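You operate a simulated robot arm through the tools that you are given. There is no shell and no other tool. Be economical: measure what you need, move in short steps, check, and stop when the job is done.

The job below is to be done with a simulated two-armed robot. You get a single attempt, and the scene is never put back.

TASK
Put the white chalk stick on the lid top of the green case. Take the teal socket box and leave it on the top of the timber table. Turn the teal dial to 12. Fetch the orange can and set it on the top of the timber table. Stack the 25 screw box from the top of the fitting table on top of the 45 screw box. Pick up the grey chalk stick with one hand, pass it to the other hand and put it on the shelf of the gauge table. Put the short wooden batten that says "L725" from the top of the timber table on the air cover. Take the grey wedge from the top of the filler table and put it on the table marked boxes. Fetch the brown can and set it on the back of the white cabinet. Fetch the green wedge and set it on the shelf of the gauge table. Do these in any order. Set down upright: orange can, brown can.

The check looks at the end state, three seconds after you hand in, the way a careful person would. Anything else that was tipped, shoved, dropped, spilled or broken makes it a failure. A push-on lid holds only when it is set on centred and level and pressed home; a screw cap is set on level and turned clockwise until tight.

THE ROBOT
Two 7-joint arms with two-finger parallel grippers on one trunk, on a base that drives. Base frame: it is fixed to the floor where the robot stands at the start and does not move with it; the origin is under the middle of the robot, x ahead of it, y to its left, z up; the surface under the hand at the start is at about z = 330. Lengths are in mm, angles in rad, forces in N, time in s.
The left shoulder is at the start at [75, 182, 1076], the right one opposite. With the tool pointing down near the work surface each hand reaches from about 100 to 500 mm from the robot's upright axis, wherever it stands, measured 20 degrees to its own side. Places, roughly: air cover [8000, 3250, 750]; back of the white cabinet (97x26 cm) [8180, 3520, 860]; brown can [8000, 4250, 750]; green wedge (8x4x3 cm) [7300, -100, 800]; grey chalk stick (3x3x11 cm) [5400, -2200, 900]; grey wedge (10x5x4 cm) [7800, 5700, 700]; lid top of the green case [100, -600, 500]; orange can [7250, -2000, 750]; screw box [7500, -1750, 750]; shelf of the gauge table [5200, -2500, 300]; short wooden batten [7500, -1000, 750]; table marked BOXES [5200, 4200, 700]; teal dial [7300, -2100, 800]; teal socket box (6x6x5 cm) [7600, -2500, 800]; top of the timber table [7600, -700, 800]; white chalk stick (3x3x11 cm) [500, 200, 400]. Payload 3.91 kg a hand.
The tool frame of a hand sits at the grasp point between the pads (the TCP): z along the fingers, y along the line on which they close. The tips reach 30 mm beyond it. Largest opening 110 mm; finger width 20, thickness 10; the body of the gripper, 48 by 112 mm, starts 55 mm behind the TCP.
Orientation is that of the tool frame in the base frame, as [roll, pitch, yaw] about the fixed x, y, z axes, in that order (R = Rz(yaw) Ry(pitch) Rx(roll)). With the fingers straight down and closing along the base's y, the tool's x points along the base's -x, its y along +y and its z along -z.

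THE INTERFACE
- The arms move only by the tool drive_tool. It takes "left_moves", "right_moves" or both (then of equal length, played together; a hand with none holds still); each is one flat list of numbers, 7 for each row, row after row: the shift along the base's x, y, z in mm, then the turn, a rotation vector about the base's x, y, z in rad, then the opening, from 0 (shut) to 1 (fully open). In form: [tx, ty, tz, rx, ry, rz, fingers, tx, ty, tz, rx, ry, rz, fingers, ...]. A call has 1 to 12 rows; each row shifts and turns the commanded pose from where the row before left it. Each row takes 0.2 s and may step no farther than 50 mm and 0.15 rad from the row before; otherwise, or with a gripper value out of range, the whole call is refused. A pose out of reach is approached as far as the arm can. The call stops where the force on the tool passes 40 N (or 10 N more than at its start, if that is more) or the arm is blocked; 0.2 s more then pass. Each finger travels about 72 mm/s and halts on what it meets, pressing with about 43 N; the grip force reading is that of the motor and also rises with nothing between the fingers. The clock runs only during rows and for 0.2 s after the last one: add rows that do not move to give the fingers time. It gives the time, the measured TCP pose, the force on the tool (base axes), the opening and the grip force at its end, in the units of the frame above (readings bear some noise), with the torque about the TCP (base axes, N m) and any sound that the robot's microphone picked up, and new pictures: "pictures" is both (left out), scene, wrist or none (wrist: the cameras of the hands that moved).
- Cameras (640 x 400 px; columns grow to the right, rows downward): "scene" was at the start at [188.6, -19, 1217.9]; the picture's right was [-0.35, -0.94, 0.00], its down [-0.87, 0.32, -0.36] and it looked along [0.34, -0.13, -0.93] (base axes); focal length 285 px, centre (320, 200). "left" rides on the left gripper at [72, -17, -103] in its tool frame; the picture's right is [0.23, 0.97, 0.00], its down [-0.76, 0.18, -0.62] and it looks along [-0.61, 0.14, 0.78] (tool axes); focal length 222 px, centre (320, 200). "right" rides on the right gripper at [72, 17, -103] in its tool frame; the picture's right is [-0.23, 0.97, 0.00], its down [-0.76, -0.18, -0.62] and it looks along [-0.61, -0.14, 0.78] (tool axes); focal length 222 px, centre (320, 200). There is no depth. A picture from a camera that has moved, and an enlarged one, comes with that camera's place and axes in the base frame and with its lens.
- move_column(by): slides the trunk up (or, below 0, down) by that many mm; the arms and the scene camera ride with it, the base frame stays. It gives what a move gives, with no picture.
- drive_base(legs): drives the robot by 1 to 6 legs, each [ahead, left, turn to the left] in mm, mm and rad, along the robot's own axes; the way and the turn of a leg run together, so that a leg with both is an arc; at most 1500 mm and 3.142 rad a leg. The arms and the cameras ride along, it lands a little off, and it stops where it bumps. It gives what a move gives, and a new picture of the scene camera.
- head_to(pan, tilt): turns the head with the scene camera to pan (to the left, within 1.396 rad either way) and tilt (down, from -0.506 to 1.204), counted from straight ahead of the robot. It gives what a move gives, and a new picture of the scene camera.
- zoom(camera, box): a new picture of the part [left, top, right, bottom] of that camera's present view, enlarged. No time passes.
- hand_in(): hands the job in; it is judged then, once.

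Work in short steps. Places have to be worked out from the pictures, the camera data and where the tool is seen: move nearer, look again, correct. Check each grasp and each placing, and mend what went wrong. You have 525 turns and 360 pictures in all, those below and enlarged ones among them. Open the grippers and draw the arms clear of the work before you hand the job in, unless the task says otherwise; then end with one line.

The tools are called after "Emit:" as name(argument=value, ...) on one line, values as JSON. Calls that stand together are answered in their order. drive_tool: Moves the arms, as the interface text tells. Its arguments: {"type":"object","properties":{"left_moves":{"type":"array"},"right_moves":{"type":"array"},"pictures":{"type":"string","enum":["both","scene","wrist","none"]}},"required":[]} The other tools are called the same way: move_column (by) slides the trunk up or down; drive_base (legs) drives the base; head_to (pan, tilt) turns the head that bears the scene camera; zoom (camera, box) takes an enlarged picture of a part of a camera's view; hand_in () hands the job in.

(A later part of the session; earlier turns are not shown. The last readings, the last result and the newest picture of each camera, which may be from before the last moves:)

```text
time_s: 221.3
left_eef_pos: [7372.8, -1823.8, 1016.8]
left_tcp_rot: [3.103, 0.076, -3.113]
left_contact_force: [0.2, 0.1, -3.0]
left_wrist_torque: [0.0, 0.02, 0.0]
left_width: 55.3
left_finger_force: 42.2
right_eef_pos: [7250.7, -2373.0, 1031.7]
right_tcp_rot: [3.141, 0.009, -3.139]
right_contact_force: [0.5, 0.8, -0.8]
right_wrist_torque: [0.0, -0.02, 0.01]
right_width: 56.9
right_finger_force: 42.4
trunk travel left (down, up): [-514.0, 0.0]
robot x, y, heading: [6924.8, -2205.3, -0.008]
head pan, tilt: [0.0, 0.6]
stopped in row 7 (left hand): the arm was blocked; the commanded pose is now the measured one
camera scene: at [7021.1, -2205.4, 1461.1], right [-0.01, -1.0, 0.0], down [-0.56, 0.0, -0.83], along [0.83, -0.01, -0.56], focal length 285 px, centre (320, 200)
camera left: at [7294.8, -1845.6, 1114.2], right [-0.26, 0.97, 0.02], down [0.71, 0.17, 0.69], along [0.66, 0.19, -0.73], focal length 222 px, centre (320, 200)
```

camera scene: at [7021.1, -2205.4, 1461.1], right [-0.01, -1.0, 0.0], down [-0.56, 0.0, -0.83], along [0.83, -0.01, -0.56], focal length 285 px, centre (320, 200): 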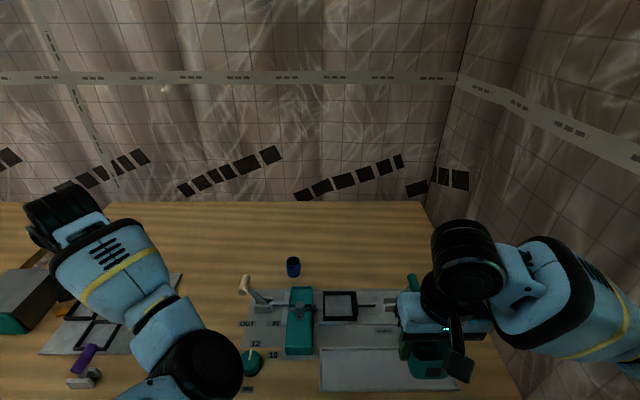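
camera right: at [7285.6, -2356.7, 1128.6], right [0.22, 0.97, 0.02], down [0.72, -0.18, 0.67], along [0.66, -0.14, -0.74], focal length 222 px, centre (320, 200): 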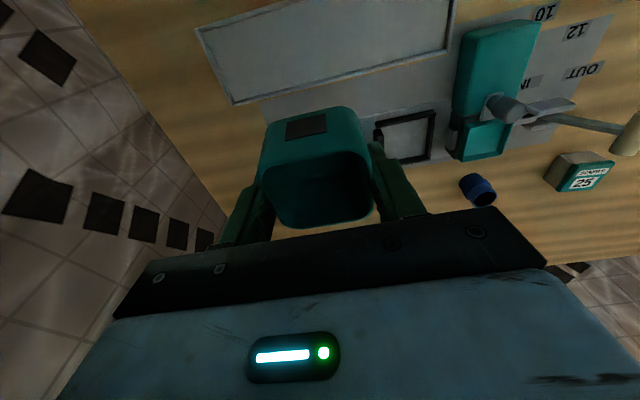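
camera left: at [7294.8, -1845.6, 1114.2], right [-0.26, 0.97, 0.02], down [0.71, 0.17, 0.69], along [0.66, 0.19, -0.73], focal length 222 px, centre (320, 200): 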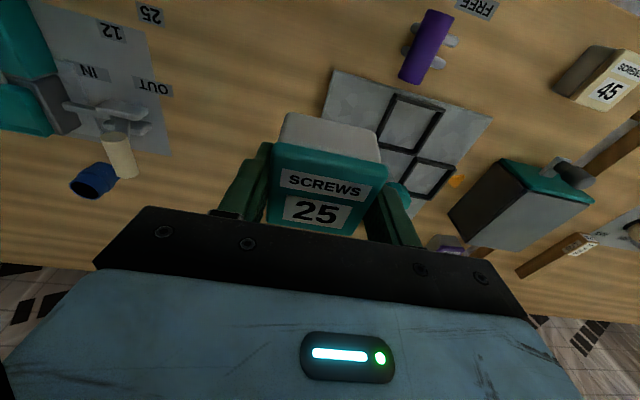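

Level the left hand, then back off and strafe left to the 45 box.

Emit:
drive_tool(left_moves=[0, 0, -10, -0.041, 0.075, -0.03, 0.4, 0, 0, -10, 0, 0, 0, 0.4, 0, 0, 0, 0, 0, 0, 0.4], pictures="none")

Emit:
drive_base(legs=[[-300, 0, 0], [0, 480, 0]])

```text
time_s: 222.1
left_eef_pos: [7374.3, -1826.0, 996.1]
left_tcp_rot: [-3.135, 0.002, 3.138]
left_contact_force: [0.1, 0.2, -2.0]
left_wrist_torque: [0.01, 0.01, 0.01]
left_width: 55.2
left_finger_force: 42.6
right_eef_pos: [7250.7, -2374.1, 1032.0]
right_tcp_rot: [3.141, 0.008, -3.139]
right_contact_force: [0.0, 0.2, -0.9]
right_wrist_torque: [0.0, 0.0, 0.01]
right_width: 56.8
right_finger_force: 43.2
trunk travel left (down, up): [-514.0, 0.0]
robot x, y, heading: [6919.8, -2207.6, -0.006]
head pan, tilt: [0.0, 0.6]
```

```text
time_s: 228.4
left_eef_pos: [7076.6, -1348.4, 996.3]
left_tcp_rot: [-3.136, -0.001, 3.139]
left_contact_force: [-0.3, 0.1, -1.4]
left_wrist_torque: [0.01, 0.02, -0.01]
left_width: 55.1
left_finger_force: 43.3
right_eef_pos: [6954.4, -1895.2, 1031.4]
right_tcp_rot: [3.14, 0.008, -3.137]
right_contact_force: [-0.5, -0.1, -0.5]
right_wrist_torque: [0.0, 0.01, 0.0]
right_width: 57.2
right_finger_force: 43.9
trunk travel left (down, up): [-514.0, 0.0]
robot x, y, heading: [6623.0, -1726.6, -0.005]
head pan, tilt: [0.0, 0.6]
camera scene: at [6724.3, -1727.9, 1461.0], right [-0.01, -1.0, 0.0], down [-0.56, 0.0, -0.83], along [0.82, -0.01, -0.57], focal length 285 px, centre (320, 200)
```

scene: 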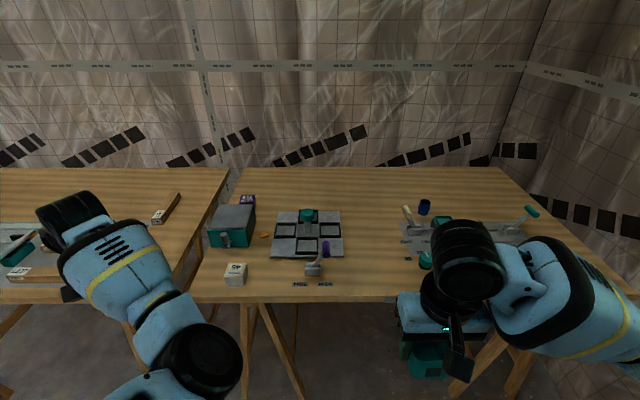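

Drive forward 260 and bring the left hand toward the 45 box.

Emit:
drive_base(legs=[[260, 0, 0]])

Emit:
drive_tool(left_moves=[-10, -40, 0, 0, 0, 0, 0.4, -10, -40, 0, 0, 0, 0, 0.4, -10, -30, 0, 0, 0, 0, 0.4, 0, 0, 0, 0, 0, 0, 0.4], pictures="both")

```text
time_s: 230.3
left_eef_pos: [7335.0, -1349.6, 996.7]
left_tcp_rot: [-3.138, -0.001, 3.14]
left_contact_force: [-0.1, 0.2, -1.5]
left_wrist_torque: [-0.02, -0.01, 0.04]
left_width: 55.4
left_finger_force: 43.0
right_eef_pos: [7212.1, -1896.2, 1031.9]
right_tcp_rot: [3.139, 0.009, -3.139]
right_contact_force: [0.0, 0.3, -0.6]
right_wrist_torque: [0.0, -0.02, 0.02]
right_width: 56.9
right_finger_force: 42.4
trunk travel left (down, up): [-514.0, 0.0]
robot x, y, heading: [6882.7, -1728.3, -0.008]
head pan, tilt: [0.0, 0.6]
camera scene: at [6981.8, -1729.5, 1461.1], right [-0.01, -1.0, 0.0], down [-0.56, 0.0, -0.83], along [0.83, -0.01, -0.56], focal length 285 px, centre (320, 200)
```

scene: 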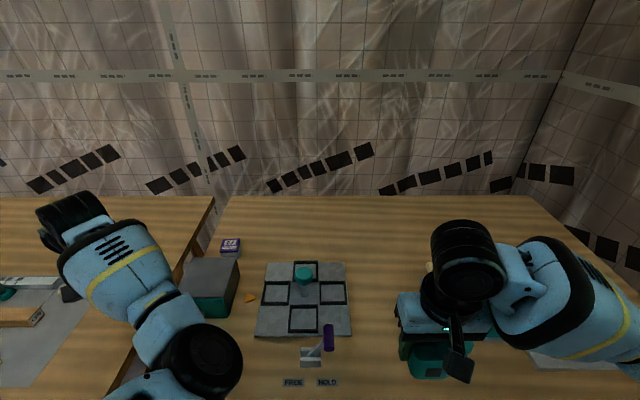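

```text
time_s: 231.5
left_eef_pos: [7347.1, -1381.2, 975.3]
left_tcp_rot: [3.086, 0.028, -3.08]
left_contact_force: [0.6, -0.3, -2.6]
left_wrist_torque: [0.02, -0.02, 0.02]
left_width: 55.3
left_finger_force: 43.2
left hand out of reach, approached as far as the arm can: row 1, 2, 3
right_eef_pos: [7211.8, -1896.5, 1031.3]
right_tcp_rot: [3.139, 0.009, -3.136]
right_contact_force: [-0.2, -0.4, -0.8]
right_wrist_torque: [0.02, -0.02, 0.0]
right_width: 57.1
right_finger_force: 43.4
trunk travel left (down, up): [-514.0, 0.0]
robot x, y, heading: [6880.5, -1729.4, -0.005]
head pan, tilt: [0.0, 0.6]
stopped in row 4 (left hand): the arm was blocked; the commanded pose is now the measured one
camera scene: at [6981.7, -1729.4, 1461.0], right [-0.01, -1.0, 0.0], down [-0.57, 0.0, -0.82], along [0.82, -0.01, -0.57], focal length 285 px, centre (320, 200)
camera left: at [7274.3, -1407.5, 1076.7], right [-0.29, 0.96, 0.05], down [0.73, 0.19, 0.65], along [0.61, 0.22, -0.76], focal length 222 px, centre (320, 200)
```

scene: 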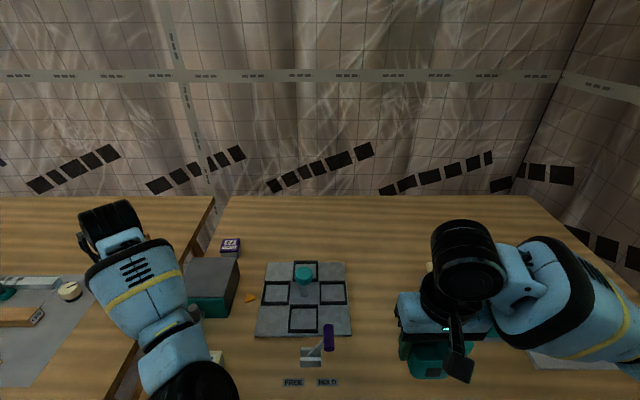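
left: 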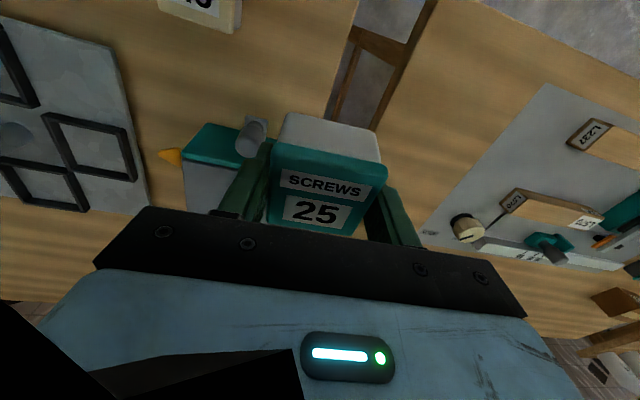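

The arm is cramped at this height; back the base 70 mm, and lower the hand a bit before moving.

Emit:
drive_base(legs=[[-70, 0, 0]])

Emit:
drive_tool(left_moves=[5, -20, -15, -0.05, 0.02, -0.06, 0.4, 5, -30, -10, 0, 0, 0, 0.4, 0, -30, 0, 0, 0, 0, 0.4, 0, -20, 0, 0, 0, 0, 0.4, 0, 0, 0, 0, 0, 0, 0.4], pictures="both")

```text
time_s: 232.5
left_eef_pos: [7278.6, -1381.2, 976.2]
left_tcp_rot: [3.086, 0.028, -3.079]
left_contact_force: [0.3, 0.4, -1.2]
left_wrist_torque: [0.0, -0.02, -0.02]
left_width: 55.2
left_finger_force: 43.1
right_eef_pos: [7142.9, -1896.1, 1032.1]
right_tcp_rot: [3.141, 0.009, -3.138]
right_contact_force: [0.4, -0.5, 0.2]
right_wrist_torque: [-0.02, -0.04, -0.03]
right_width: 57.2
right_finger_force: 42.7
trunk travel left (down, up): [-514.0, 0.0]
robot x, y, heading: [6817.7, -1727.9, -0.012]
head pan, tilt: [0.0, 0.6]
camera scene: at [6912.3, -1729.1, 1461.1], right [-0.01, -1.0, 0.0], down [-0.56, 0.0, -0.83], along [0.83, -0.01, -0.56], focal length 285 px, centre (320, 200)
```

scene: 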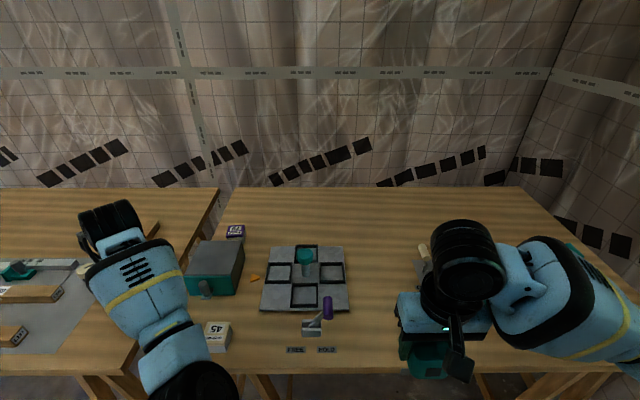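

```text
time_s: 233.9
left_eef_pos: [7295.7, -1422.2, 964.4]
left_tcp_rot: [3.055, 0.035, -3.068]
left_contact_force: [-0.9, -0.3, -2.6]
left_wrist_torque: [0.0, -0.01, -0.04]
left_width: 55.2
left_finger_force: 43.0
right_eef_pos: [7143.6, -1894.2, 1031.0]
right_tcp_rot: [3.14, 0.008, -3.137]
right_contact_force: [0.0, 0.2, -0.8]
right_wrist_torque: [-0.03, 0.02, 0.02]
right_width: 56.9
right_finger_force: 42.9
trunk travel left (down, up): [-514.0, 0.0]
robot x, y, heading: [6814.5, -1729.1, -0.012]
head pan, tilt: [0.0, 0.6]
stopped in row 5 (left hand): the arm was blocked; the commanded pose is now the measured one
camera scene: at [6913.1, -1729.0, 1461.0], right [-0.01, -1.0, 0.0], down [-0.57, 0.0, -0.82], along [0.82, -0.01, -0.57], focal length 285 px, centre (320, 200)
camera left: at [7222.9, -1452.0, 1063.3], right [-0.3, 0.95, 0.08], down [0.73, 0.18, 0.66], along [0.62, 0.25, -0.75], focal length 222 px, centre (320, 200)
```

scene: 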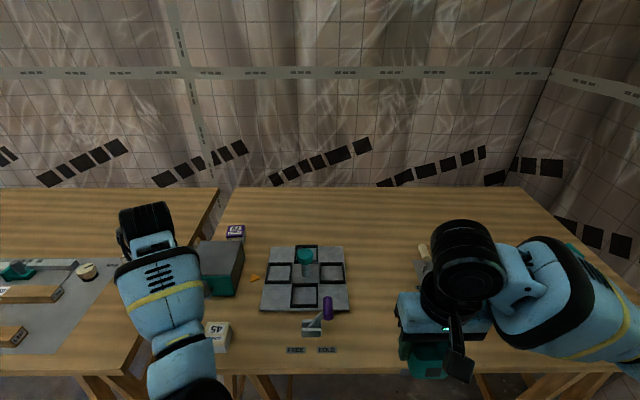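
left: 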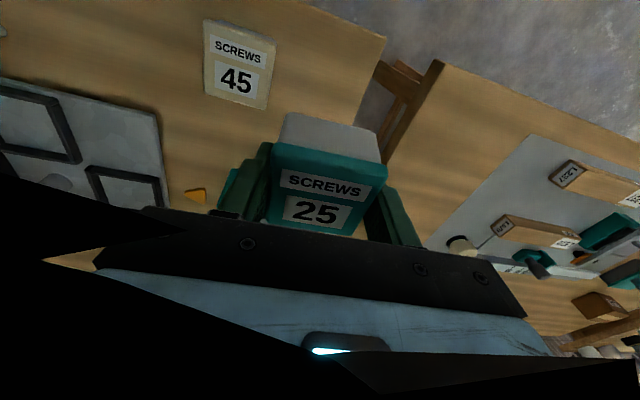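

Lower the hand relative to the shoulder, then level and shift.

Emit:
drive_tool(left_moves=[0, 0, -25, 0, 0, 0, 0.4, 0, 0, -25, 0, 0, 0, 0.4, 0, 0, 0, -0.04, 0.015, -0.03, 0.4, 0, 0, 0, -0.04, 0.015, -0.03, 0.4, 0, -10, 0, 0, 0, 0, 0.4, 0, 0, 0, 0, 0, 0, 0.4], pictures="wrist")

```text
time_s: 235.3
left_eef_pos: [7295.9, -1435.9, 912.3]
left_tcp_rot: [3.139, 0.003, -3.127]
left_contact_force: [0.2, 0.7, -1.4]
left_wrist_torque: [0.02, -0.01, 0.01]
left_width: 55.2
left_finger_force: 43.3
right_eef_pos: [7142.8, -1895.2, 1031.7]
right_tcp_rot: [3.14, 0.008, -3.137]
right_contact_force: [0.4, 0.0, -0.9]
right_wrist_torque: [-0.03, 0.0, -0.03]
right_width: 56.9
right_finger_force: 43.0
trunk travel left (down, up): [-514.0, 0.0]
robot x, y, heading: [6814.3, -1730.6, -0.01]
head pan, tilt: [0.0, 0.6]
camera left: at [7224.1, -1451.8, 1016.8], right [-0.24, 0.97, 0.0], down [0.76, 0.18, 0.62], along [0.61, 0.15, -0.78], focal length 222 px, centre (320, 200)
```

left: 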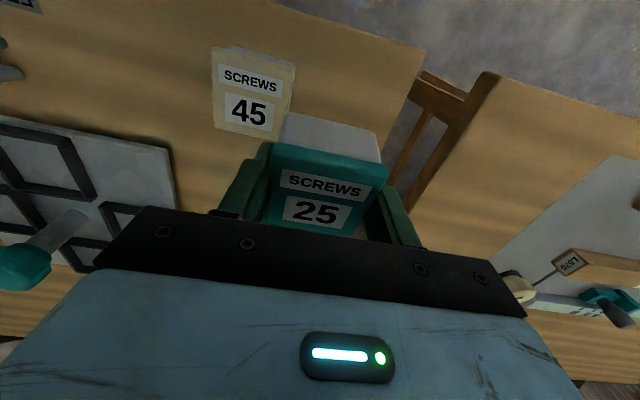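

Emit:
zoom(camera="left", box=[190, 30, 350, 150])

```text
3.33 times, centred on (270, 90) of left
camera zoom: at [7224.1, -1451.8, 1016.8], right [-0.24, 0.97, 0.0], down [0.76, 0.18, 0.62], along [0.61, 0.15, -0.78], focal length 740 px, centre (487, 567)
```

zoom: 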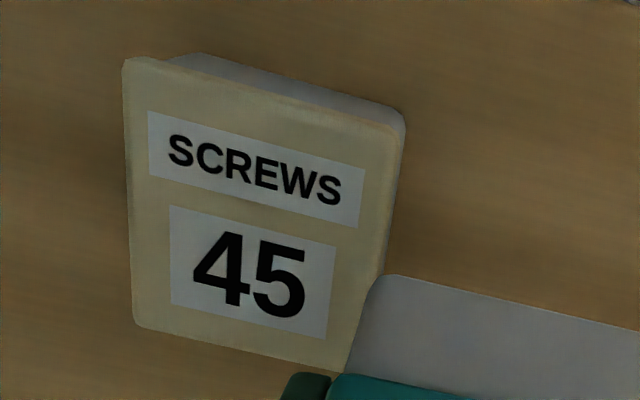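

45 box centre ≈[7282,-1492], top ≈838. The 25 box was grasped with 0.178 tilt, so restore that tilt and move above.

Emit:
drive_tool(left_moves=[-5, -20, 0, 0, -0.09, -0.02, 0.4, -6, -20, 0, 0, -0.088, -0.015, 0.4, -5, -15, 0, 0, 0, 0, 0.4, 0, 0, 0, 0, 0, 0, 0.4], pictures="both")

```text
time_s: 236.5
left_eef_pos: [7289.0, -1430.0, 929.9]
left_tcp_rot: [3.034, 0.211, -3.126]
left_contact_force: [0.2, 1.2, -2.8]
left_wrist_torque: [-0.03, -0.01, -0.02]
left_width: 55.5
left_finger_force: 43.1
right_eef_pos: [7143.0, -1896.0, 1031.8]
right_tcp_rot: [3.141, 0.01, -3.137]
right_contact_force: [0.6, -0.2, 0.4]
right_wrist_torque: [0.0, 0.02, 0.01]
right_width: 57.2
right_finger_force: 43.3
trunk travel left (down, up): [-514.0, 0.0]
robot x, y, heading: [6815.5, -1727.8, -0.007]
head pan, tilt: [0.0, 0.6]
stopped in row 4 (left hand): the arm was blocked; the commanded pose is now the measured one
camera scene: at [6913.0, -1729.1, 1461.0], right [-0.01, -1.0, 0.0], down [-0.56, 0.0, -0.83], along [0.82, -0.01, -0.57], focal length 285 px, centre (320, 200)
camera left: at [7199.1, -1457.5, 1014.3], right [-0.26, 0.96, 0.05], down [0.61, 0.12, 0.78], along [0.75, 0.24, -0.62], focal length 222 px, centre (320, 200)
```

scene: 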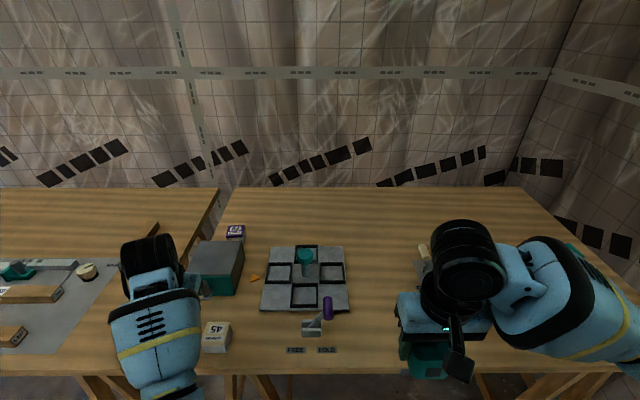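
left: 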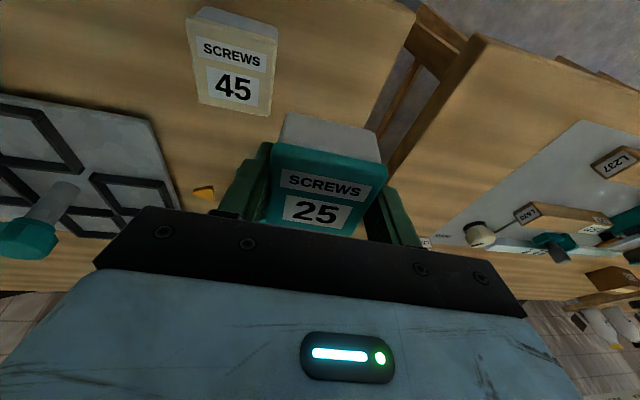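

Still cramped; back the base 150 mm so the arm is more extended, then re-level.

Emit:
drive_base(legs=[[-150, 0, 0]])

Emit:
drive_tool(left_moves=[35, -10, 0, -0.05, 0.01, -0.02, 0.4, 35, -15, 0, -0.05, 0.01, -0.02, 0.4, 35, -18, 0, 0, 0, 0, 0.4, 30, -18, 0, 0, 0, 0, 0.4, 0, 0, 0, 0, 0, 0, 0.4], pictures="both")

```text
time_s: 237.8
left_eef_pos: [7142.9, -1429.9, 929.8]
left_tcp_rot: [3.035, 0.214, -3.127]
left_contact_force: [0.3, -0.4, -1.6]
left_wrist_torque: [-0.01, 0.0, -0.02]
left_width: 55.3
left_finger_force: 42.8
right_eef_pos: [6998.0, -1895.1, 1031.2]
right_tcp_rot: [3.14, 0.009, -3.139]
right_contact_force: [0.4, 0.0, -0.7]
right_wrist_torque: [-0.01, 0.0, 0.03]
right_width: 57.3
right_finger_force: 43.6
trunk travel left (down, up): [-514.0, 0.0]
robot x, y, heading: [6666.6, -1727.0, -0.007]
head pan, tilt: [0.0, 0.6]
camera scene: at [6765.8, -1728.2, 1461.0], right [-0.01, -1.0, 0.0], down [-0.57, 0.0, -0.82], along [0.82, -0.01, -0.57], focal length 285 px, centre (320, 200)
```

scene: 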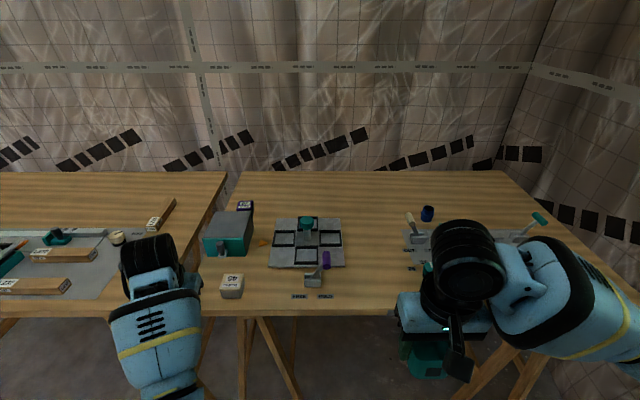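

```text
time_s: 239.1
left_eef_pos: [7278.0, -1490.5, 930.8]
left_tcp_rot: [3.137, 0.193, 3.137]
left_contact_force: [0.1, -0.1, -1.5]
left_wrist_torque: [0.03, -0.02, -0.01]
left_width: 55.2
left_finger_force: 43.0
right_eef_pos: [6997.1, -1896.1, 1031.6]
right_tcp_rot: [3.14, 0.008, -3.138]
right_contact_force: [-0.3, 0.3, -0.2]
right_wrist_torque: [0.0, -0.03, -0.02]
right_width: 57.1
right_finger_force: 43.2
trunk travel left (down, up): [-514.0, 0.0]
robot x, y, heading: [6668.3, -1728.6, -0.009]
head pan, tilt: [0.0, 0.6]
camera scene: at [6765.5, -1728.0, 1461.1], right [-0.01, -1.0, 0.0], down [-0.56, 0.0, -0.83], along [0.83, -0.01, -0.56], focal length 285 px, centre (320, 200)
camera left: at [7187.4, -1506.0, 1018.7], right [-0.22, 0.97, -0.04], down [0.63, 0.17, 0.76], along [0.75, 0.14, -0.65], focal length 222 px, centre (320, 200)
```

scene: 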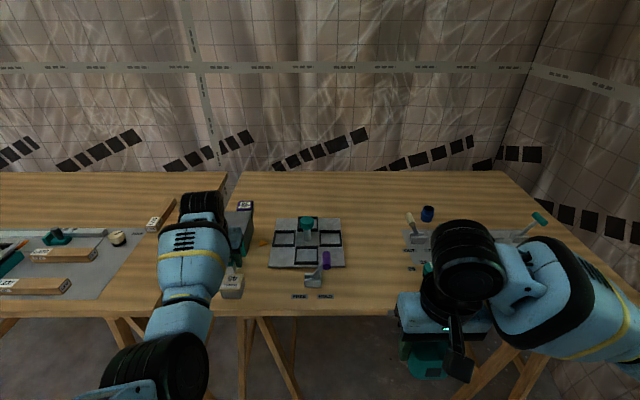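
left: 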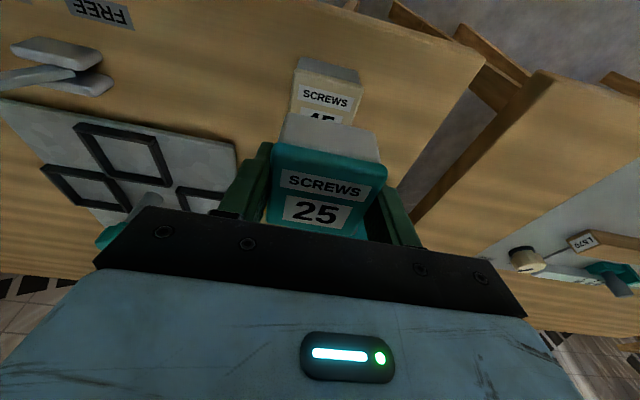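

Alignment good (shift −3 in y). Lower to just above, then in small steps.

Emit:
drive_tool(left_moves=[0, -3, -20, 0, 0.01, 0, 0.4, 0, 0, -20, 0, 0, 0, 0.4, 0, 0, -4, 0, 0, 0, 0.4, 0, 0, 0, 0, 0, 0, 0.4], pictures="both")

Emit:
zoom(camera="scene", box=[180, 200, 300, 320])

```text
time_s: 240.1
left_eef_pos: [7278.0, -1494.7, 885.8]
left_tcp_rot: [3.136, 0.182, 3.136]
left_contact_force: [-0.1, 0.0, -3.0]
left_wrist_torque: [0.02, -0.02, -0.01]
left_width: 55.5
left_finger_force: 42.5
right_eef_pos: [6996.6, -1893.9, 1031.4]
right_tcp_rot: [3.141, 0.008, -3.139]
right_contact_force: [0.2, 0.2, -0.1]
right_wrist_torque: [0.01, 0.05, 0.0]
right_width: 56.8
right_finger_force: 43.0
trunk travel left (down, up): [-514.0, 0.0]
robot x, y, heading: [6669.7, -1725.4, -0.006]
head pan, tilt: [0.0, 0.6]
camera scene: at [6766.0, -1728.2, 1461.0], right [-0.01, -1.0, 0.0], down [-0.57, 0.0, -0.82], along [0.82, -0.01, -0.57], focal length 285 px, centre (320, 200)
camera left: at [7189.0, -1509.6, 975.0], right [-0.22, 0.97, -0.04], down [0.64, 0.17, 0.75], along [0.74, 0.14, -0.66], focal length 222 px, centre (320, 200)
```

scene: 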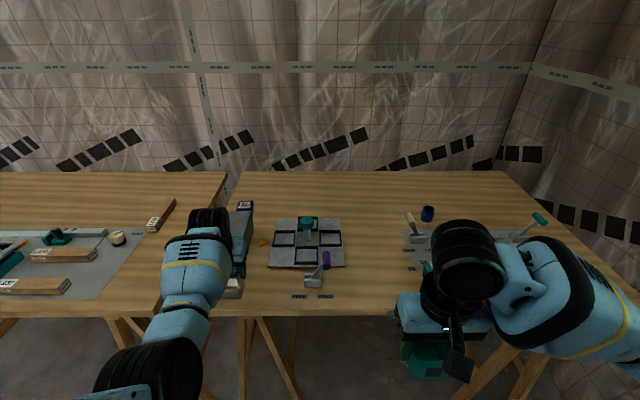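
left: 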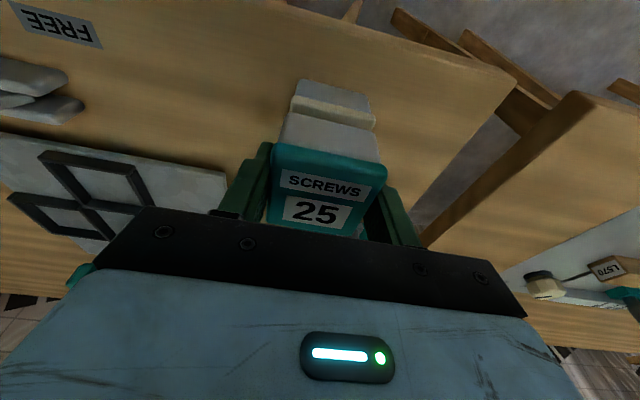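

```text
3.33 times, centred on (240, 260) of scene
camera zoom: at [6766.0, -1728.2, 1461.0], right [-0.01, -1.0, 0.0], down [-0.57, 0.0, -0.82], along [0.82, -0.01, -0.57], focal length 949 px, centre (587, 0)
```

zoom: 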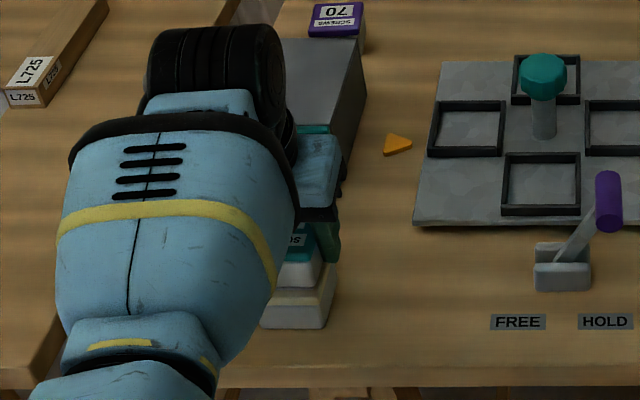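

Nicely aligned. Lower until contact.

Emit:
drive_tool(left_moves=[0, 0, -4, 0, 0, 0, 0.4, 0, 0, -3, 0, 0, 0, 0.4, 0, 0, -2, 0, 0, 0, 0.4, 0, 0, -2, 0, 0, 0, 0.4, 0, 0, 0, 0, 0, 0, 0.4], pictures="wrist")

```text
time_s: 241.2
left_eef_pos: [7278.2, -1493.8, 875.2]
left_tcp_rot: [3.138, 0.182, 3.136]
left_contact_force: [0.4, -1.0, -1.0]
left_wrist_torque: [0.01, 0.02, 0.01]
left_width: 55.0
left_finger_force: 42.8
right_eef_pos: [6996.4, -1894.6, 1032.6]
right_tcp_rot: [3.14, 0.009, -3.137]
right_contact_force: [-0.6, 0.2, -0.6]
right_wrist_torque: [0.03, -0.04, 0.01]
right_width: 57.0
right_finger_force: 43.1
trunk travel left (down, up): [-514.0, 0.0]
robot x, y, heading: [6670.2, -1729.5, -0.013]
head pan, tilt: [0.0, 0.6]
camera left: at [7188.9, -1509.2, 964.0], right [-0.22, 0.98, -0.04], down [0.64, 0.17, 0.75], along [0.74, 0.14, -0.66], focal length 222 px, centre (320, 200)
```

left: 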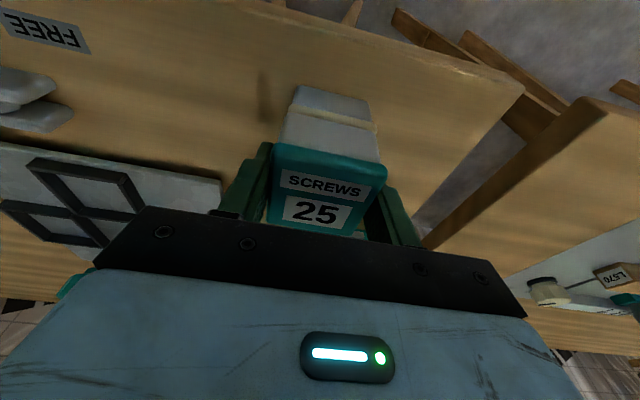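

Emit:
drive_tool(left_moves=[0, 0, -2, 0, 0, 0, 0.4, 0, 0, -2, 0, 0, 0, 0.4, 0, 0, -1.5, 0, 0, 0, 0.4, 0, 0, 0, 0, 0, 0, 0.4], pictures="none")

```text
time_s: 242.2
left_eef_pos: [7278.1, -1493.1, 872.7]
left_tcp_rot: [3.135, 0.189, 3.137]
left_contact_force: [-4.0, 0.9, 14.6]
left_wrist_torque: [0.4, 0.19, 0.06]
left_width: 55.2
left_finger_force: 42.8
right_eef_pos: [6994.0, -1897.0, 1032.9]
right_tcp_rot: [3.14, 0.013, -3.138]
right_contact_force: [0.9, -0.1, -1.0]
right_wrist_torque: [-0.01, 0.02, 0.01]
right_width: 57.0
right_finger_force: 42.7
trunk travel left (down, up): [-514.0, 0.0]
robot x, y, heading: [6669.5, -1728.1, -0.006]
head pan, tilt: [0.0, 0.6]
```

Contact. Release and rise straight.

Emit:
drive_tool(left_moves=[0, 0, 1.5, 0, 0, 0, 0.4, 0, 0, 0, 0, 0, 0, 0.7, 0, 0, 0, 0, 0, 0, 0.9, 0, 0, 0, 0, 0, 0, 0.9, 0, 0, 20, 0, 0, 0, 0.9, 0, 0, 30, 0, 0, 0, 0.9, 0, 0, 40, 0, 0, 0, 0.9, 0, 0, 20, 0, 0, 0, 0.9, 0, 0, 0, 0, 0, 0, 0.9], pictures="wrist")

```text
time_s: 244.2
left_eef_pos: [7278.2, -1494.2, 980.2]
left_tcp_rot: [3.136, 0.18, 3.137]
left_contact_force: [0.5, 0.1, 0.9]
left_wrist_torque: [0.02, 0.03, 0.01]
left_width: 98.8
left_finger_force: 0.0
right_eef_pos: [6995.7, -1896.1, 1031.8]
right_tcp_rot: [3.14, 0.01, -3.138]
right_contact_force: [0.4, -0.7, -1.0]
right_wrist_torque: [-0.01, 0.02, 0.0]
right_width: 57.1
right_finger_force: 43.2
trunk travel left (down, up): [-514.0, 0.0]
robot x, y, heading: [6668.1, -1729.0, -0.013]
head pan, tilt: [0.0, 0.6]
camera left: at [7188.7, -1509.6, 1070.0], right [-0.22, 0.98, -0.04], down [0.64, 0.17, 0.75], along [0.74, 0.14, -0.66], focal length 222 px, centre (320, 200)
```

left: 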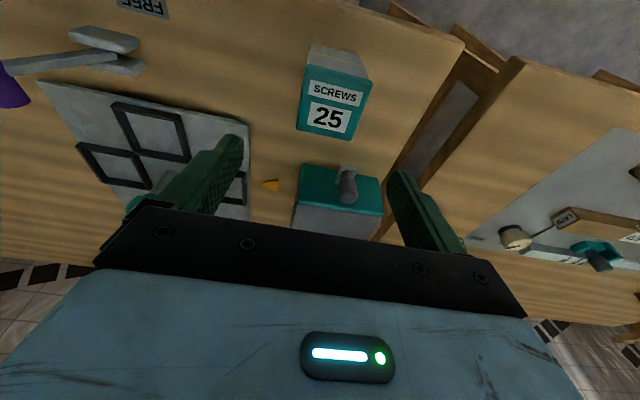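

Stack done. Retract the left hand, then go to the timber table's right part to set down the socket box.

Emit:
drive_tool(left_moves=[-40, 10, 0, 0, 0.09, 0, 0.9, -40, 20, 0, 0, 0.09, 0, 0.9, -40, 20, 0, 0, 0, 0, 0.9, -40, 20, -10, 0, 0, 0, 0.9, 0, 0, 0, 0, 0, 0, 0.9], pictures="none")

Emit:
drive_base(legs=[[0, 750, 0], [230, 0, 0]])

```text
time_s: 245.7
left_eef_pos: [7126.6, -1371.3, 982.4]
left_tcp_rot: [3.079, 0.03, -3.084]
left_contact_force: [0.2, 0.1, -0.2]
left_wrist_torque: [-0.03, 0.01, 0.01]
left_width: 99.0
left_finger_force: 0.1
left hand out of reach, approached as far as the arm can: row 4
right_eef_pos: [6996.1, -1895.5, 1031.8]
right_tcp_rot: [-3.141, 0.01, -3.139]
right_contact_force: [0.8, -0.4, -1.1]
right_wrist_torque: [0.03, 0.01, 0.01]
right_width: 57.0
right_finger_force: 43.8
trunk travel left (down, up): [-514.0, 0.0]
robot x, y, heading: [6666.5, -1723.8, -0.005]
head pan, tilt: [0.0, 0.6]
stopped in row 5 (left hand): the arm was blocked; the commanded pose is now the measured one
```

```text
time_s: 254.0
left_eef_pos: [7360.4, -622.4, 980.5]
left_tcp_rot: [3.077, 0.029, -3.088]
left_contact_force: [0.3, -0.9, -0.1]
left_wrist_torque: [0.0, 0.01, -0.01]
left_width: 98.8
left_finger_force: 0.1
right_eef_pos: [7229.1, -1145.9, 1030.7]
right_tcp_rot: [3.139, 0.007, -3.14]
right_contact_force: [0.6, -0.5, -1.0]
right_wrist_torque: [0.03, -0.03, -0.02]
right_width: 57.1
right_finger_force: 43.3
trunk travel left (down, up): [-514.0, 0.0]
robot x, y, heading: [6901.2, -979.1, -0.017]
head pan, tilt: [0.0, 0.6]
camera scene: at [6999.1, -977.5, 1461.1], right [-0.01, -1.0, 0.0], down [-0.56, 0.01, -0.83], along [0.83, -0.01, -0.56], focal length 285 px, centre (320, 200)
```

scene: 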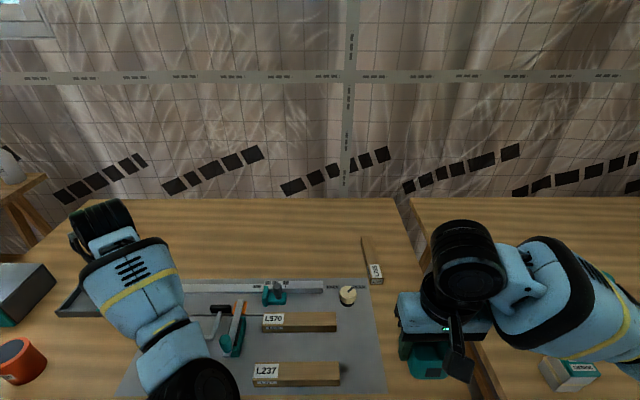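

Move the socket box to [7430,-1225] with the grasp tilt restored.

Emit:
drive_tool(right_moves=[40, -16, -10, 0, -0.056, 0, 0.4, 40, -16, -20, 0, -0.056, 0, 0.4, 40, -16, -20, 0, -0.055, 0, 0.4, 40, -16, -25, 0, 0, 0, 0.4, 41, -16, -25, 0, 0, 0, 0.4, 0, 0, -30, 0, 0, 0, 0.4, 0, 0, -30, 0, 0, 0, 0.4, 0, 0, 0, 0, 0, 0, 0.4], pictures="both")

```text
refused: row 5 steps farther than a row can; nothing moved
```

Emit:
drive_tool(right_moves=[40, -16, -10, 0, -0.056, 0, 0.4, 40, -16, -20, 0, -0.056, 0, 0.4, 40, -16, -20, 0, -0.055, 0, 0.4, 40, -16, -20, 0, 0, 0, 0.4, 40, -16, -20, 0, 0, 0, 0.4, 0, 0, -35, 0, 0, 0, 0.4, 0, 0, -35, 0, 0, 0, 0.4, 0, 0, 0, 0, 0, 0, 0.4], pictures="both")

```text
time_s: 255.8
left_eef_pos: [7360.3, -622.1, 981.0]
left_tcp_rot: [3.077, 0.028, -3.087]
left_contact_force: [-0.6, -0.6, 0.0]
left_wrist_torque: [0.01, 0.01, 0.01]
left_width: 99.0
left_finger_force: 0.1
right_eef_pos: [7427.4, -1225.4, 871.4]
right_tcp_rot: [3.139, 0.176, -3.14]
right_contact_force: [-0.1, 0.3, -0.6]
right_wrist_torque: [0.01, 0.0, -0.01]
right_width: 57.0
right_finger_force: 43.0
trunk travel left (down, up): [-514.0, 0.0]
robot x, y, heading: [6898.3, -976.3, -0.009]
head pan, tilt: [0.0, 0.6]
camera scene: at [6998.7, -977.5, 1461.1], right [-0.01, -1.0, 0.0], down [-0.56, 0.01, -0.83], along [0.83, -0.01, -0.56], focal length 285 px, centre (320, 200)
camera right: at [7338.0, -1209.8, 959.2], right [0.22, 0.97, 0.04], down [0.64, -0.18, 0.75], along [0.74, -0.14, -0.66], focal length 222 px, centre (320, 200)
```

scene: 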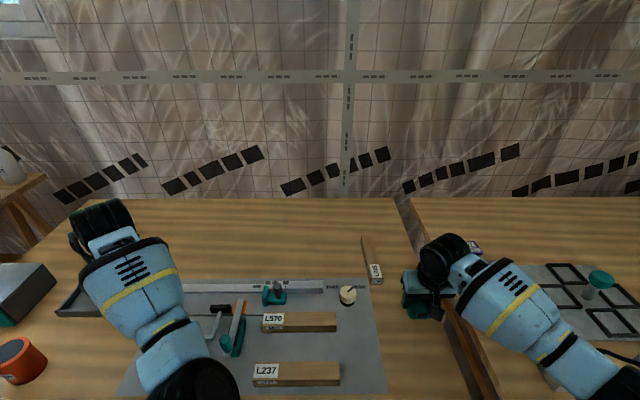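
right: 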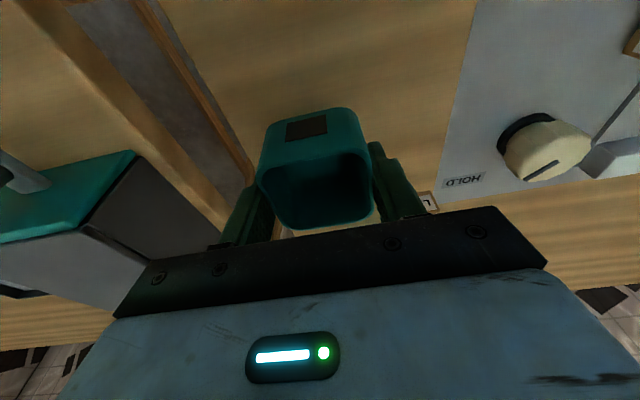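

Shift +15 y for edge margin and lower to contact.

Emit:
drive_tool(right_moves=[0, 15, -10, 0, 0, 0, 0.4, 0, 0, -10, 0, 0, 0, 0.4, 0, 0, -6, 0, 0, 0, 0.4, 0, 0, -3, 0, 0, 0, 0.4, 0, 0, -3, 0, 0, 0, 0.4, 0, 0, -2, 0, 0, 0, 0.4, 0, 0, 0, 0, 0, 0, 0.4], pictures="none")

```text
time_s: 257.4
left_eef_pos: [7359.3, -622.6, 980.7]
left_tcp_rot: [3.077, 0.03, -3.086]
left_contact_force: [-1.0, 0.3, -1.0]
left_wrist_torque: [-0.03, -0.01, 0.0]
left_width: 99.2
left_finger_force: 0.1
right_eef_pos: [7428.6, -1209.9, 837.9]
right_tcp_rot: [3.14, 0.176, -3.14]
right_contact_force: [0.0, 0.4, 2.1]
right_wrist_torque: [-0.07, 0.07, -0.03]
right_width: 57.2
right_finger_force: 42.8
trunk travel left (down, up): [-514.0, 0.0]
robot x, y, heading: [6898.8, -975.5, -0.006]
head pan, tilt: [0.0, 0.6]
```

Touching at 838. Release and rise.

Emit:
drive_tool(right_moves=[0, 0, -1, 0, 0, 0, 0.4, 0, 0, 0, 0, 0, 0, 0.7, 0, 0, 0, 0, 0, 0, 1, 0, 0, 0, 0, 0, 0, 1, 0, 0, 20, 0, 0, 0, 1, 0, 0, 40, 0, 0, 0, 1, 0, 0, 40, 0, 0, 0, 1, 0, 0, 30, 0, 0, 0, 1, 0, 0, 0, 0, 0, 0, 1], pictures="both")

```text
time_s: 259.4
left_eef_pos: [7360.6, -620.4, 981.3]
left_tcp_rot: [3.077, 0.029, -3.084]
left_contact_force: [0.7, 0.0, -0.3]
left_wrist_torque: [0.01, 0.02, -0.01]
left_width: 99.2
left_finger_force: 0.0
right_eef_pos: [7429.8, -1210.5, 966.3]
right_tcp_rot: [3.141, 0.176, -3.14]
right_contact_force: [-0.4, -0.2, -0.3]
right_wrist_torque: [0.02, -0.01, -0.02]
right_width: 110.0
right_finger_force: 0.1
trunk travel left (down, up): [-514.0, 0.0]
robot x, y, heading: [6898.6, -976.6, -0.007]
head pan, tilt: [0.0, 0.6]
camera scene: at [6999.0, -977.6, 1461.0], right [-0.01, -1.0, 0.0], down [-0.56, 0.01, -0.83], along [0.83, -0.01, -0.56], focal length 285 px, centre (320, 200)
camera right: at [7339.4, -1194.7, 1055.6], right [0.22, 0.97, 0.04], down [0.64, -0.18, 0.75], along [0.73, -0.14, -0.66], focal length 222 px, centre (320, 200)
```

scene: 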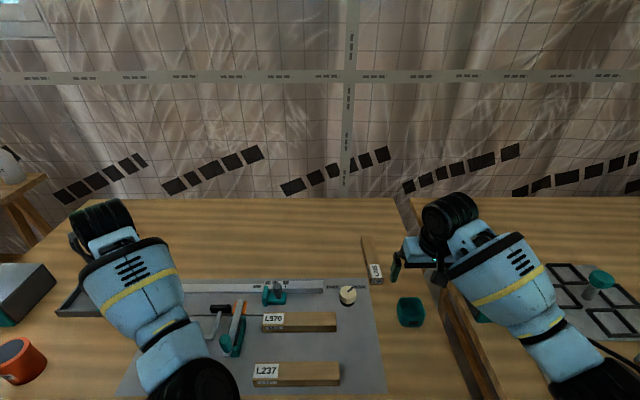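
right: 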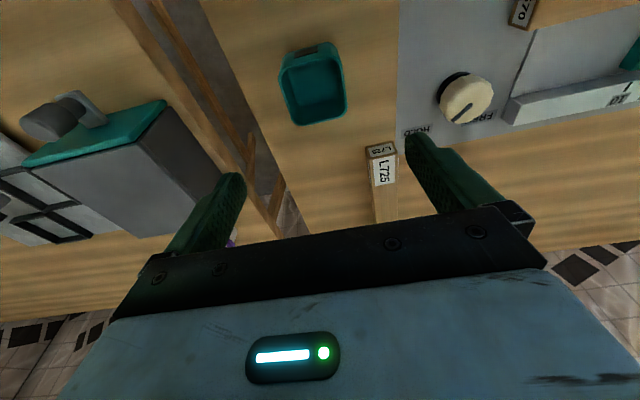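

Socket box placed. Inspect the L725 batten.

Emit:
zoom(camera="scene", box=[330, 220, 410, 300])

Emit:
zoom(camera="right", box=[320, 120, 460, 240])

```text
5.00 times, centred on (370, 260) of scene
camera zoom: at [6999.0, -977.6, 1461.0], right [-0.01, -1.0, 0.0], down [-0.56, 0.01, -0.83], along [0.83, -0.01, -0.56], focal length 1423 px, centre (70, -100)
```

zoom: 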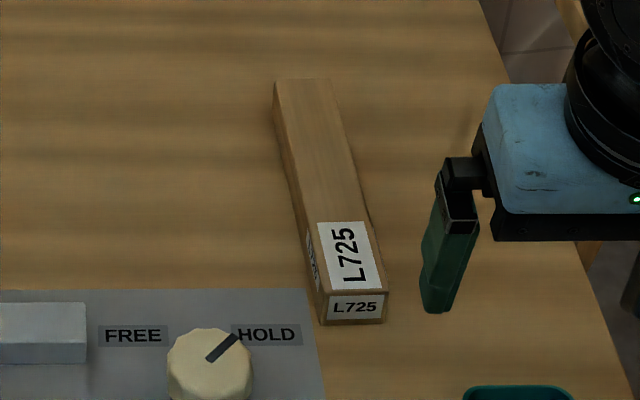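

```text
3.33 times, centred on (390, 180) of right
camera zoom: at [7339.4, -1194.7, 1055.6], right [0.22, 0.97, 0.04], down [0.64, -0.18, 0.75], along [0.73, -0.14, -0.66], focal length 740 px, centre (87, 267)
```

zoom: 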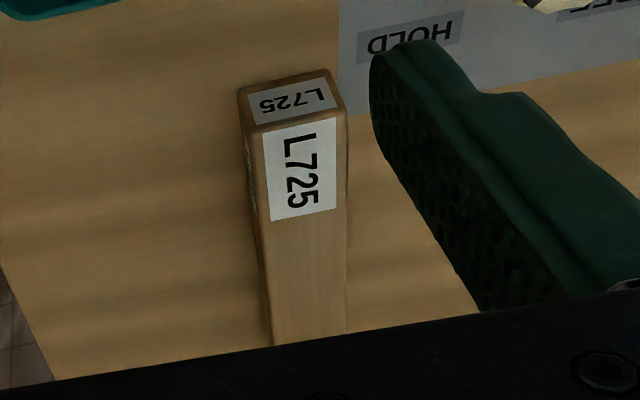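

L725 centre ≈[7626,-1142], 180 long along x, top ≈823. Move base +25, retract left hand off the table, and extend the right hand over the batten.

Emit:
drive_base(legs=[[25, 0, 0]])

Emit:
drive_tool(left_moves=[-45, 5, -10, -0.03, 0.01, -0.03, 0.9, -45, 5, -10, 0, 0, 0, 0.9, -45, 5, 0, 0, 0, 0, 0.9, -45, 5, 0, 0, 0, 0, 0.9, 0, 0, 0, 0, 0, 0, 0.9], right_moves=[38, 17, 10, 0, 0, 0.015, 1, 38, 17, 10, 0, 0, 0.015, 1, 38, 17, 0, 0, 0, 0, 1, 38, 17, 0, 0, 0, 0, 1, 0, 0, 0, 0, 0, 0, 1], pictures="both")

```text
time_s: 260.2
left_eef_pos: [7384.5, -621.6, 982.0]
left_tcp_rot: [3.077, 0.03, -3.085]
left_contact_force: [0.5, 0.9, -0.4]
left_wrist_torque: [0.01, 0.04, 0.0]
left_width: 99.2
left_finger_force: 0.0
right_eef_pos: [7453.5, -1209.3, 967.2]
right_tcp_rot: [3.141, 0.175, -3.141]
right_contact_force: [-0.3, 0.0, 0.2]
right_wrist_torque: [0.0, -0.02, -0.01]
right_width: 109.9
right_finger_force: 0.0
trunk travel left (down, up): [-514.0, 0.0]
robot x, y, heading: [6923.6, -976.5, -0.008]
head pan, tilt: [0.0, 0.6]
camera scene: at [7022.0, -977.6, 1461.2], right [-0.01, -1.0, 0.0], down [-0.56, 0.0, -0.83], along [0.83, -0.01, -0.56], focal length 285 px, centre (320, 200)
```

scene: 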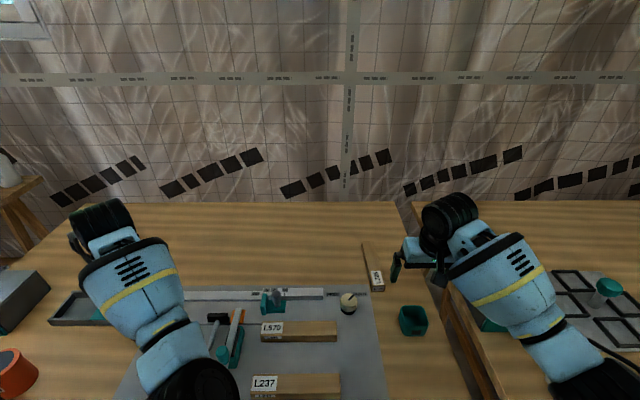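

```text
time_s: 261.6
left_eef_pos: [7220.6, -521.6, 960.7]
left_tcp_rot: [3.02, 0.052, -3.055]
left_contact_force: [0.3, 0.1, 0.4]
left_wrist_torque: [-0.01, 0.01, -0.02]
left_width: 99.1
left_finger_force: 0.0
left hand out of reach, approached as far as the arm can: row 2, 3, 4
right_eef_pos: [7590.9, -1143.3, 989.6]
right_tcp_rot: [3.141, 0.181, -3.109]
right_contact_force: [0.2, -0.4, -0.3]
right_wrist_torque: [-0.01, -0.01, 0.01]
right_width: 110.2
right_finger_force: 0.2
right hand out of reach, approached as far as the arm can: row 4
trunk travel left (down, up): [-514.0, 0.0]
robot x, y, heading: [6927.2, -974.5, -0.007]
head pan, tilt: [0.0, 0.6]
stopped in row 5 (left hand): the arm was blocked; the commanded pose is now the measured one
camera scene: at [7022.6, -976.4, 1461.1], right [-0.01, -1.0, 0.0], down [-0.56, 0.0, -0.83], along [0.83, -0.01, -0.56], focal length 285 px, centre (320, 200)
camera right: at [7499.6, -1130.6, 1076.4], right [0.19, 0.98, 0.04], down [0.64, -0.16, 0.75], along [0.74, -0.12, -0.66], focal length 222 px, centre (320, 200)
camera left: at [7146.8, -556.1, 1058.3], right [-0.32, 0.94, 0.11], down [0.72, 0.16, 0.68], along [0.62, 0.29, -0.73], focal length 222 px, centre (320, 200)
```

scene: 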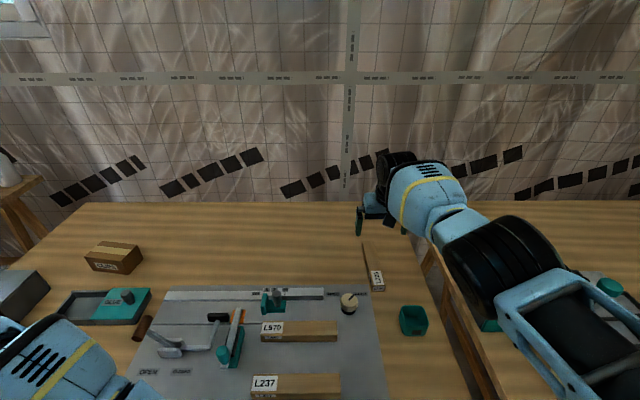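
right: 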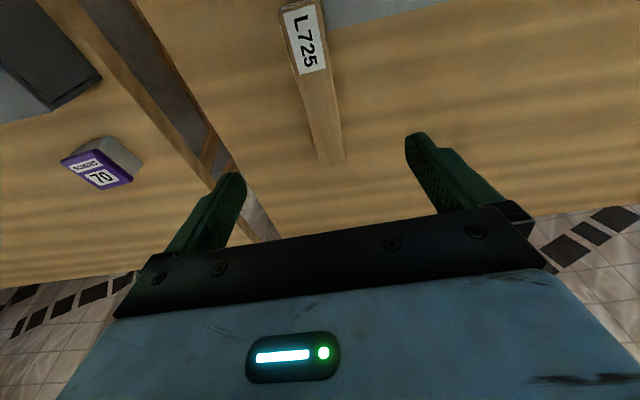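
left: 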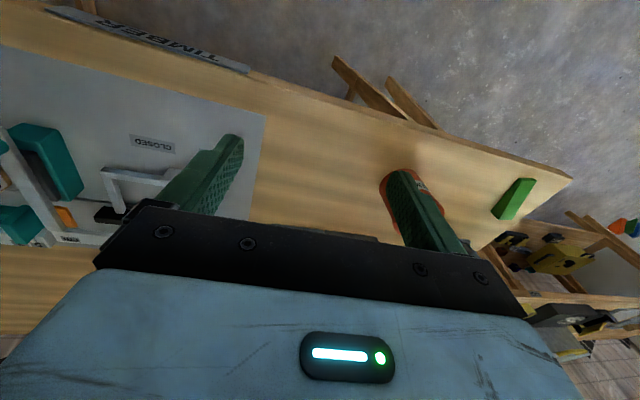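

Reach at low z is possible without the trunk. Lower the right arm over the batten in steps.

Emit:
drive_tool(right_moves=[2, 0, -40, 0, 0, 0, 1, 3, 0, -40, 0, 0, 0, 1, 4, 0, -30, 0, 0, 0, 1, 0, 0, -15, 0, 0, 0, 1, 0, 0, 0, 0, 0, 0, 1], pictures="wrist")

```text
time_s: 262.8
left_eef_pos: [7221.7, -522.0, 961.3]
left_tcp_rot: [3.016, 0.051, -3.055]
left_contact_force: [-0.3, -0.2, 0.0]
left_wrist_torque: [-0.01, 0.04, -0.03]
left_width: 99.0
left_finger_force: 0.0
right_eef_pos: [7561.8, -1148.6, 868.3]
right_tcp_rot: [3.14, 0.18, -3.109]
right_contact_force: [-0.1, 0.2, -0.5]
right_wrist_torque: [0.03, -0.01, 0.01]
right_width: 110.0
right_finger_force: 0.1
right hand out of reach, approached as far as the arm can: row 1, 2, 3, 4
trunk travel left (down, up): [-514.0, 0.0]
robot x, y, heading: [6925.1, -977.9, -0.01]
head pan, tilt: [0.0, 0.6]
camera right: at [7472.1, -1135.5, 956.7], right [0.19, 0.98, 0.04], down [0.64, -0.16, 0.75], along [0.74, -0.12, -0.66], focal length 222 px, centre (320, 200)
```

right: 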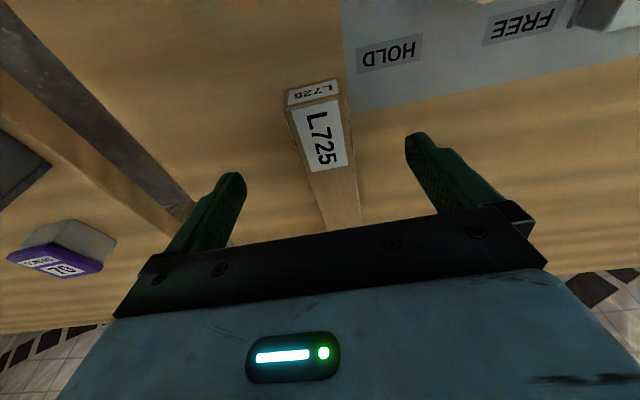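

Need more tilt and slightly lower trunk. Raise right hand, tilt to 0.35, lower the trunk 60, then extend.

Emit:
drive_tool(right_moves=[0, 2, 40, 0, -0.085, 0, 1, 5, 2, 40, 0, -0.085, 0, 1, 0, 0, 0, 0, 0, 0, 1], pictures="none")

Emit:
move_column(by=-60)

Emit:
drive_tool(right_moves=[12, 1, -15, 0, 0, 0, 1, 12, 0, -15, 0, 0, 0, 1, 0, 0, 0, 0, 0, 0, 1], pictures="wrist")

```text
time_s: 263.6
left_eef_pos: [7223.1, -523.2, 961.3]
left_tcp_rot: [3.017, 0.05, -3.057]
left_contact_force: [0.5, 0.4, -0.1]
left_wrist_torque: [-0.01, -0.01, -0.01]
left_width: 98.8
left_finger_force: 0.0
right_eef_pos: [7568.1, -1146.6, 948.1]
right_tcp_rot: [-3.138, 0.349, -3.109]
right_contact_force: [0.2, -0.1, -0.3]
right_wrist_torque: [-0.02, 0.01, 0.0]
right_width: 110.0
right_finger_force: 0.0
trunk travel left (down, up): [-514.0, 0.0]
robot x, y, heading: [6925.5, -975.0, -0.005]
head pan, tilt: [0.0, 0.6]
```

```text
time_s: 264.6
left_eef_pos: [7222.3, -524.1, 901.0]
left_tcp_rot: [3.022, 0.054, -3.056]
left_contact_force: [-0.4, -0.6, 0.2]
left_wrist_torque: [0.01, 0.01, 0.03]
left_width: 98.9
left_finger_force: 0.0
right_eef_pos: [7567.6, -1144.5, 890.1]
right_tcp_rot: [-3.137, 0.351, -3.109]
right_contact_force: [-0.9, 1.0, 0.0]
right_wrist_torque: [0.03, 0.03, -0.03]
right_width: 110.0
right_finger_force: 0.0
trunk travel left (down, up): [-454.0, 60.0]
robot x, y, heading: [6925.1, -975.7, -0.009]
head pan, tilt: [0.0, 0.6]
```

```text
time_s: 265.4
left_eef_pos: [7222.0, -525.2, 899.6]
left_tcp_rot: [3.022, 0.053, -3.056]
left_contact_force: [0.2, -0.3, -0.1]
left_wrist_torque: [-0.02, -0.01, 0.03]
left_width: 99.2
left_finger_force: 0.0
right_eef_pos: [7592.5, -1144.6, 859.1]
right_tcp_rot: [-3.136, 0.349, -3.105]
right_contact_force: [-0.1, 0.6, -0.3]
right_wrist_torque: [0.04, 0.01, -0.01]
right_width: 110.1
right_finger_force: 0.0
trunk travel left (down, up): [-454.0, 60.0]
robot x, y, heading: [6923.8, -973.3, -0.009]
head pan, tilt: [0.0, 0.6]
camera right: at [7488.5, -1131.5, 930.8], right [0.18, 0.98, 0.07], down [0.51, -0.16, 0.85], along [0.84, -0.12, -0.53], focal length 222 px, centre (320, 200)
```

right: 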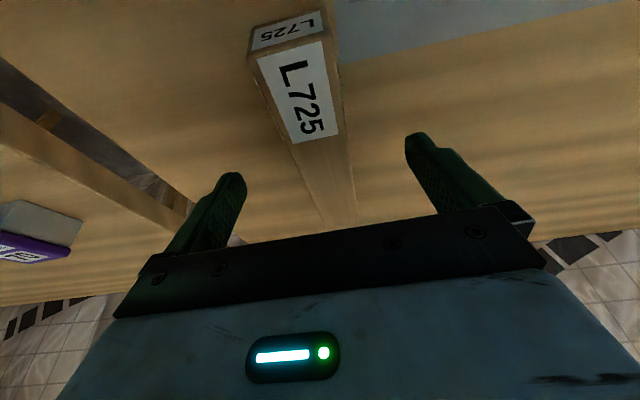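

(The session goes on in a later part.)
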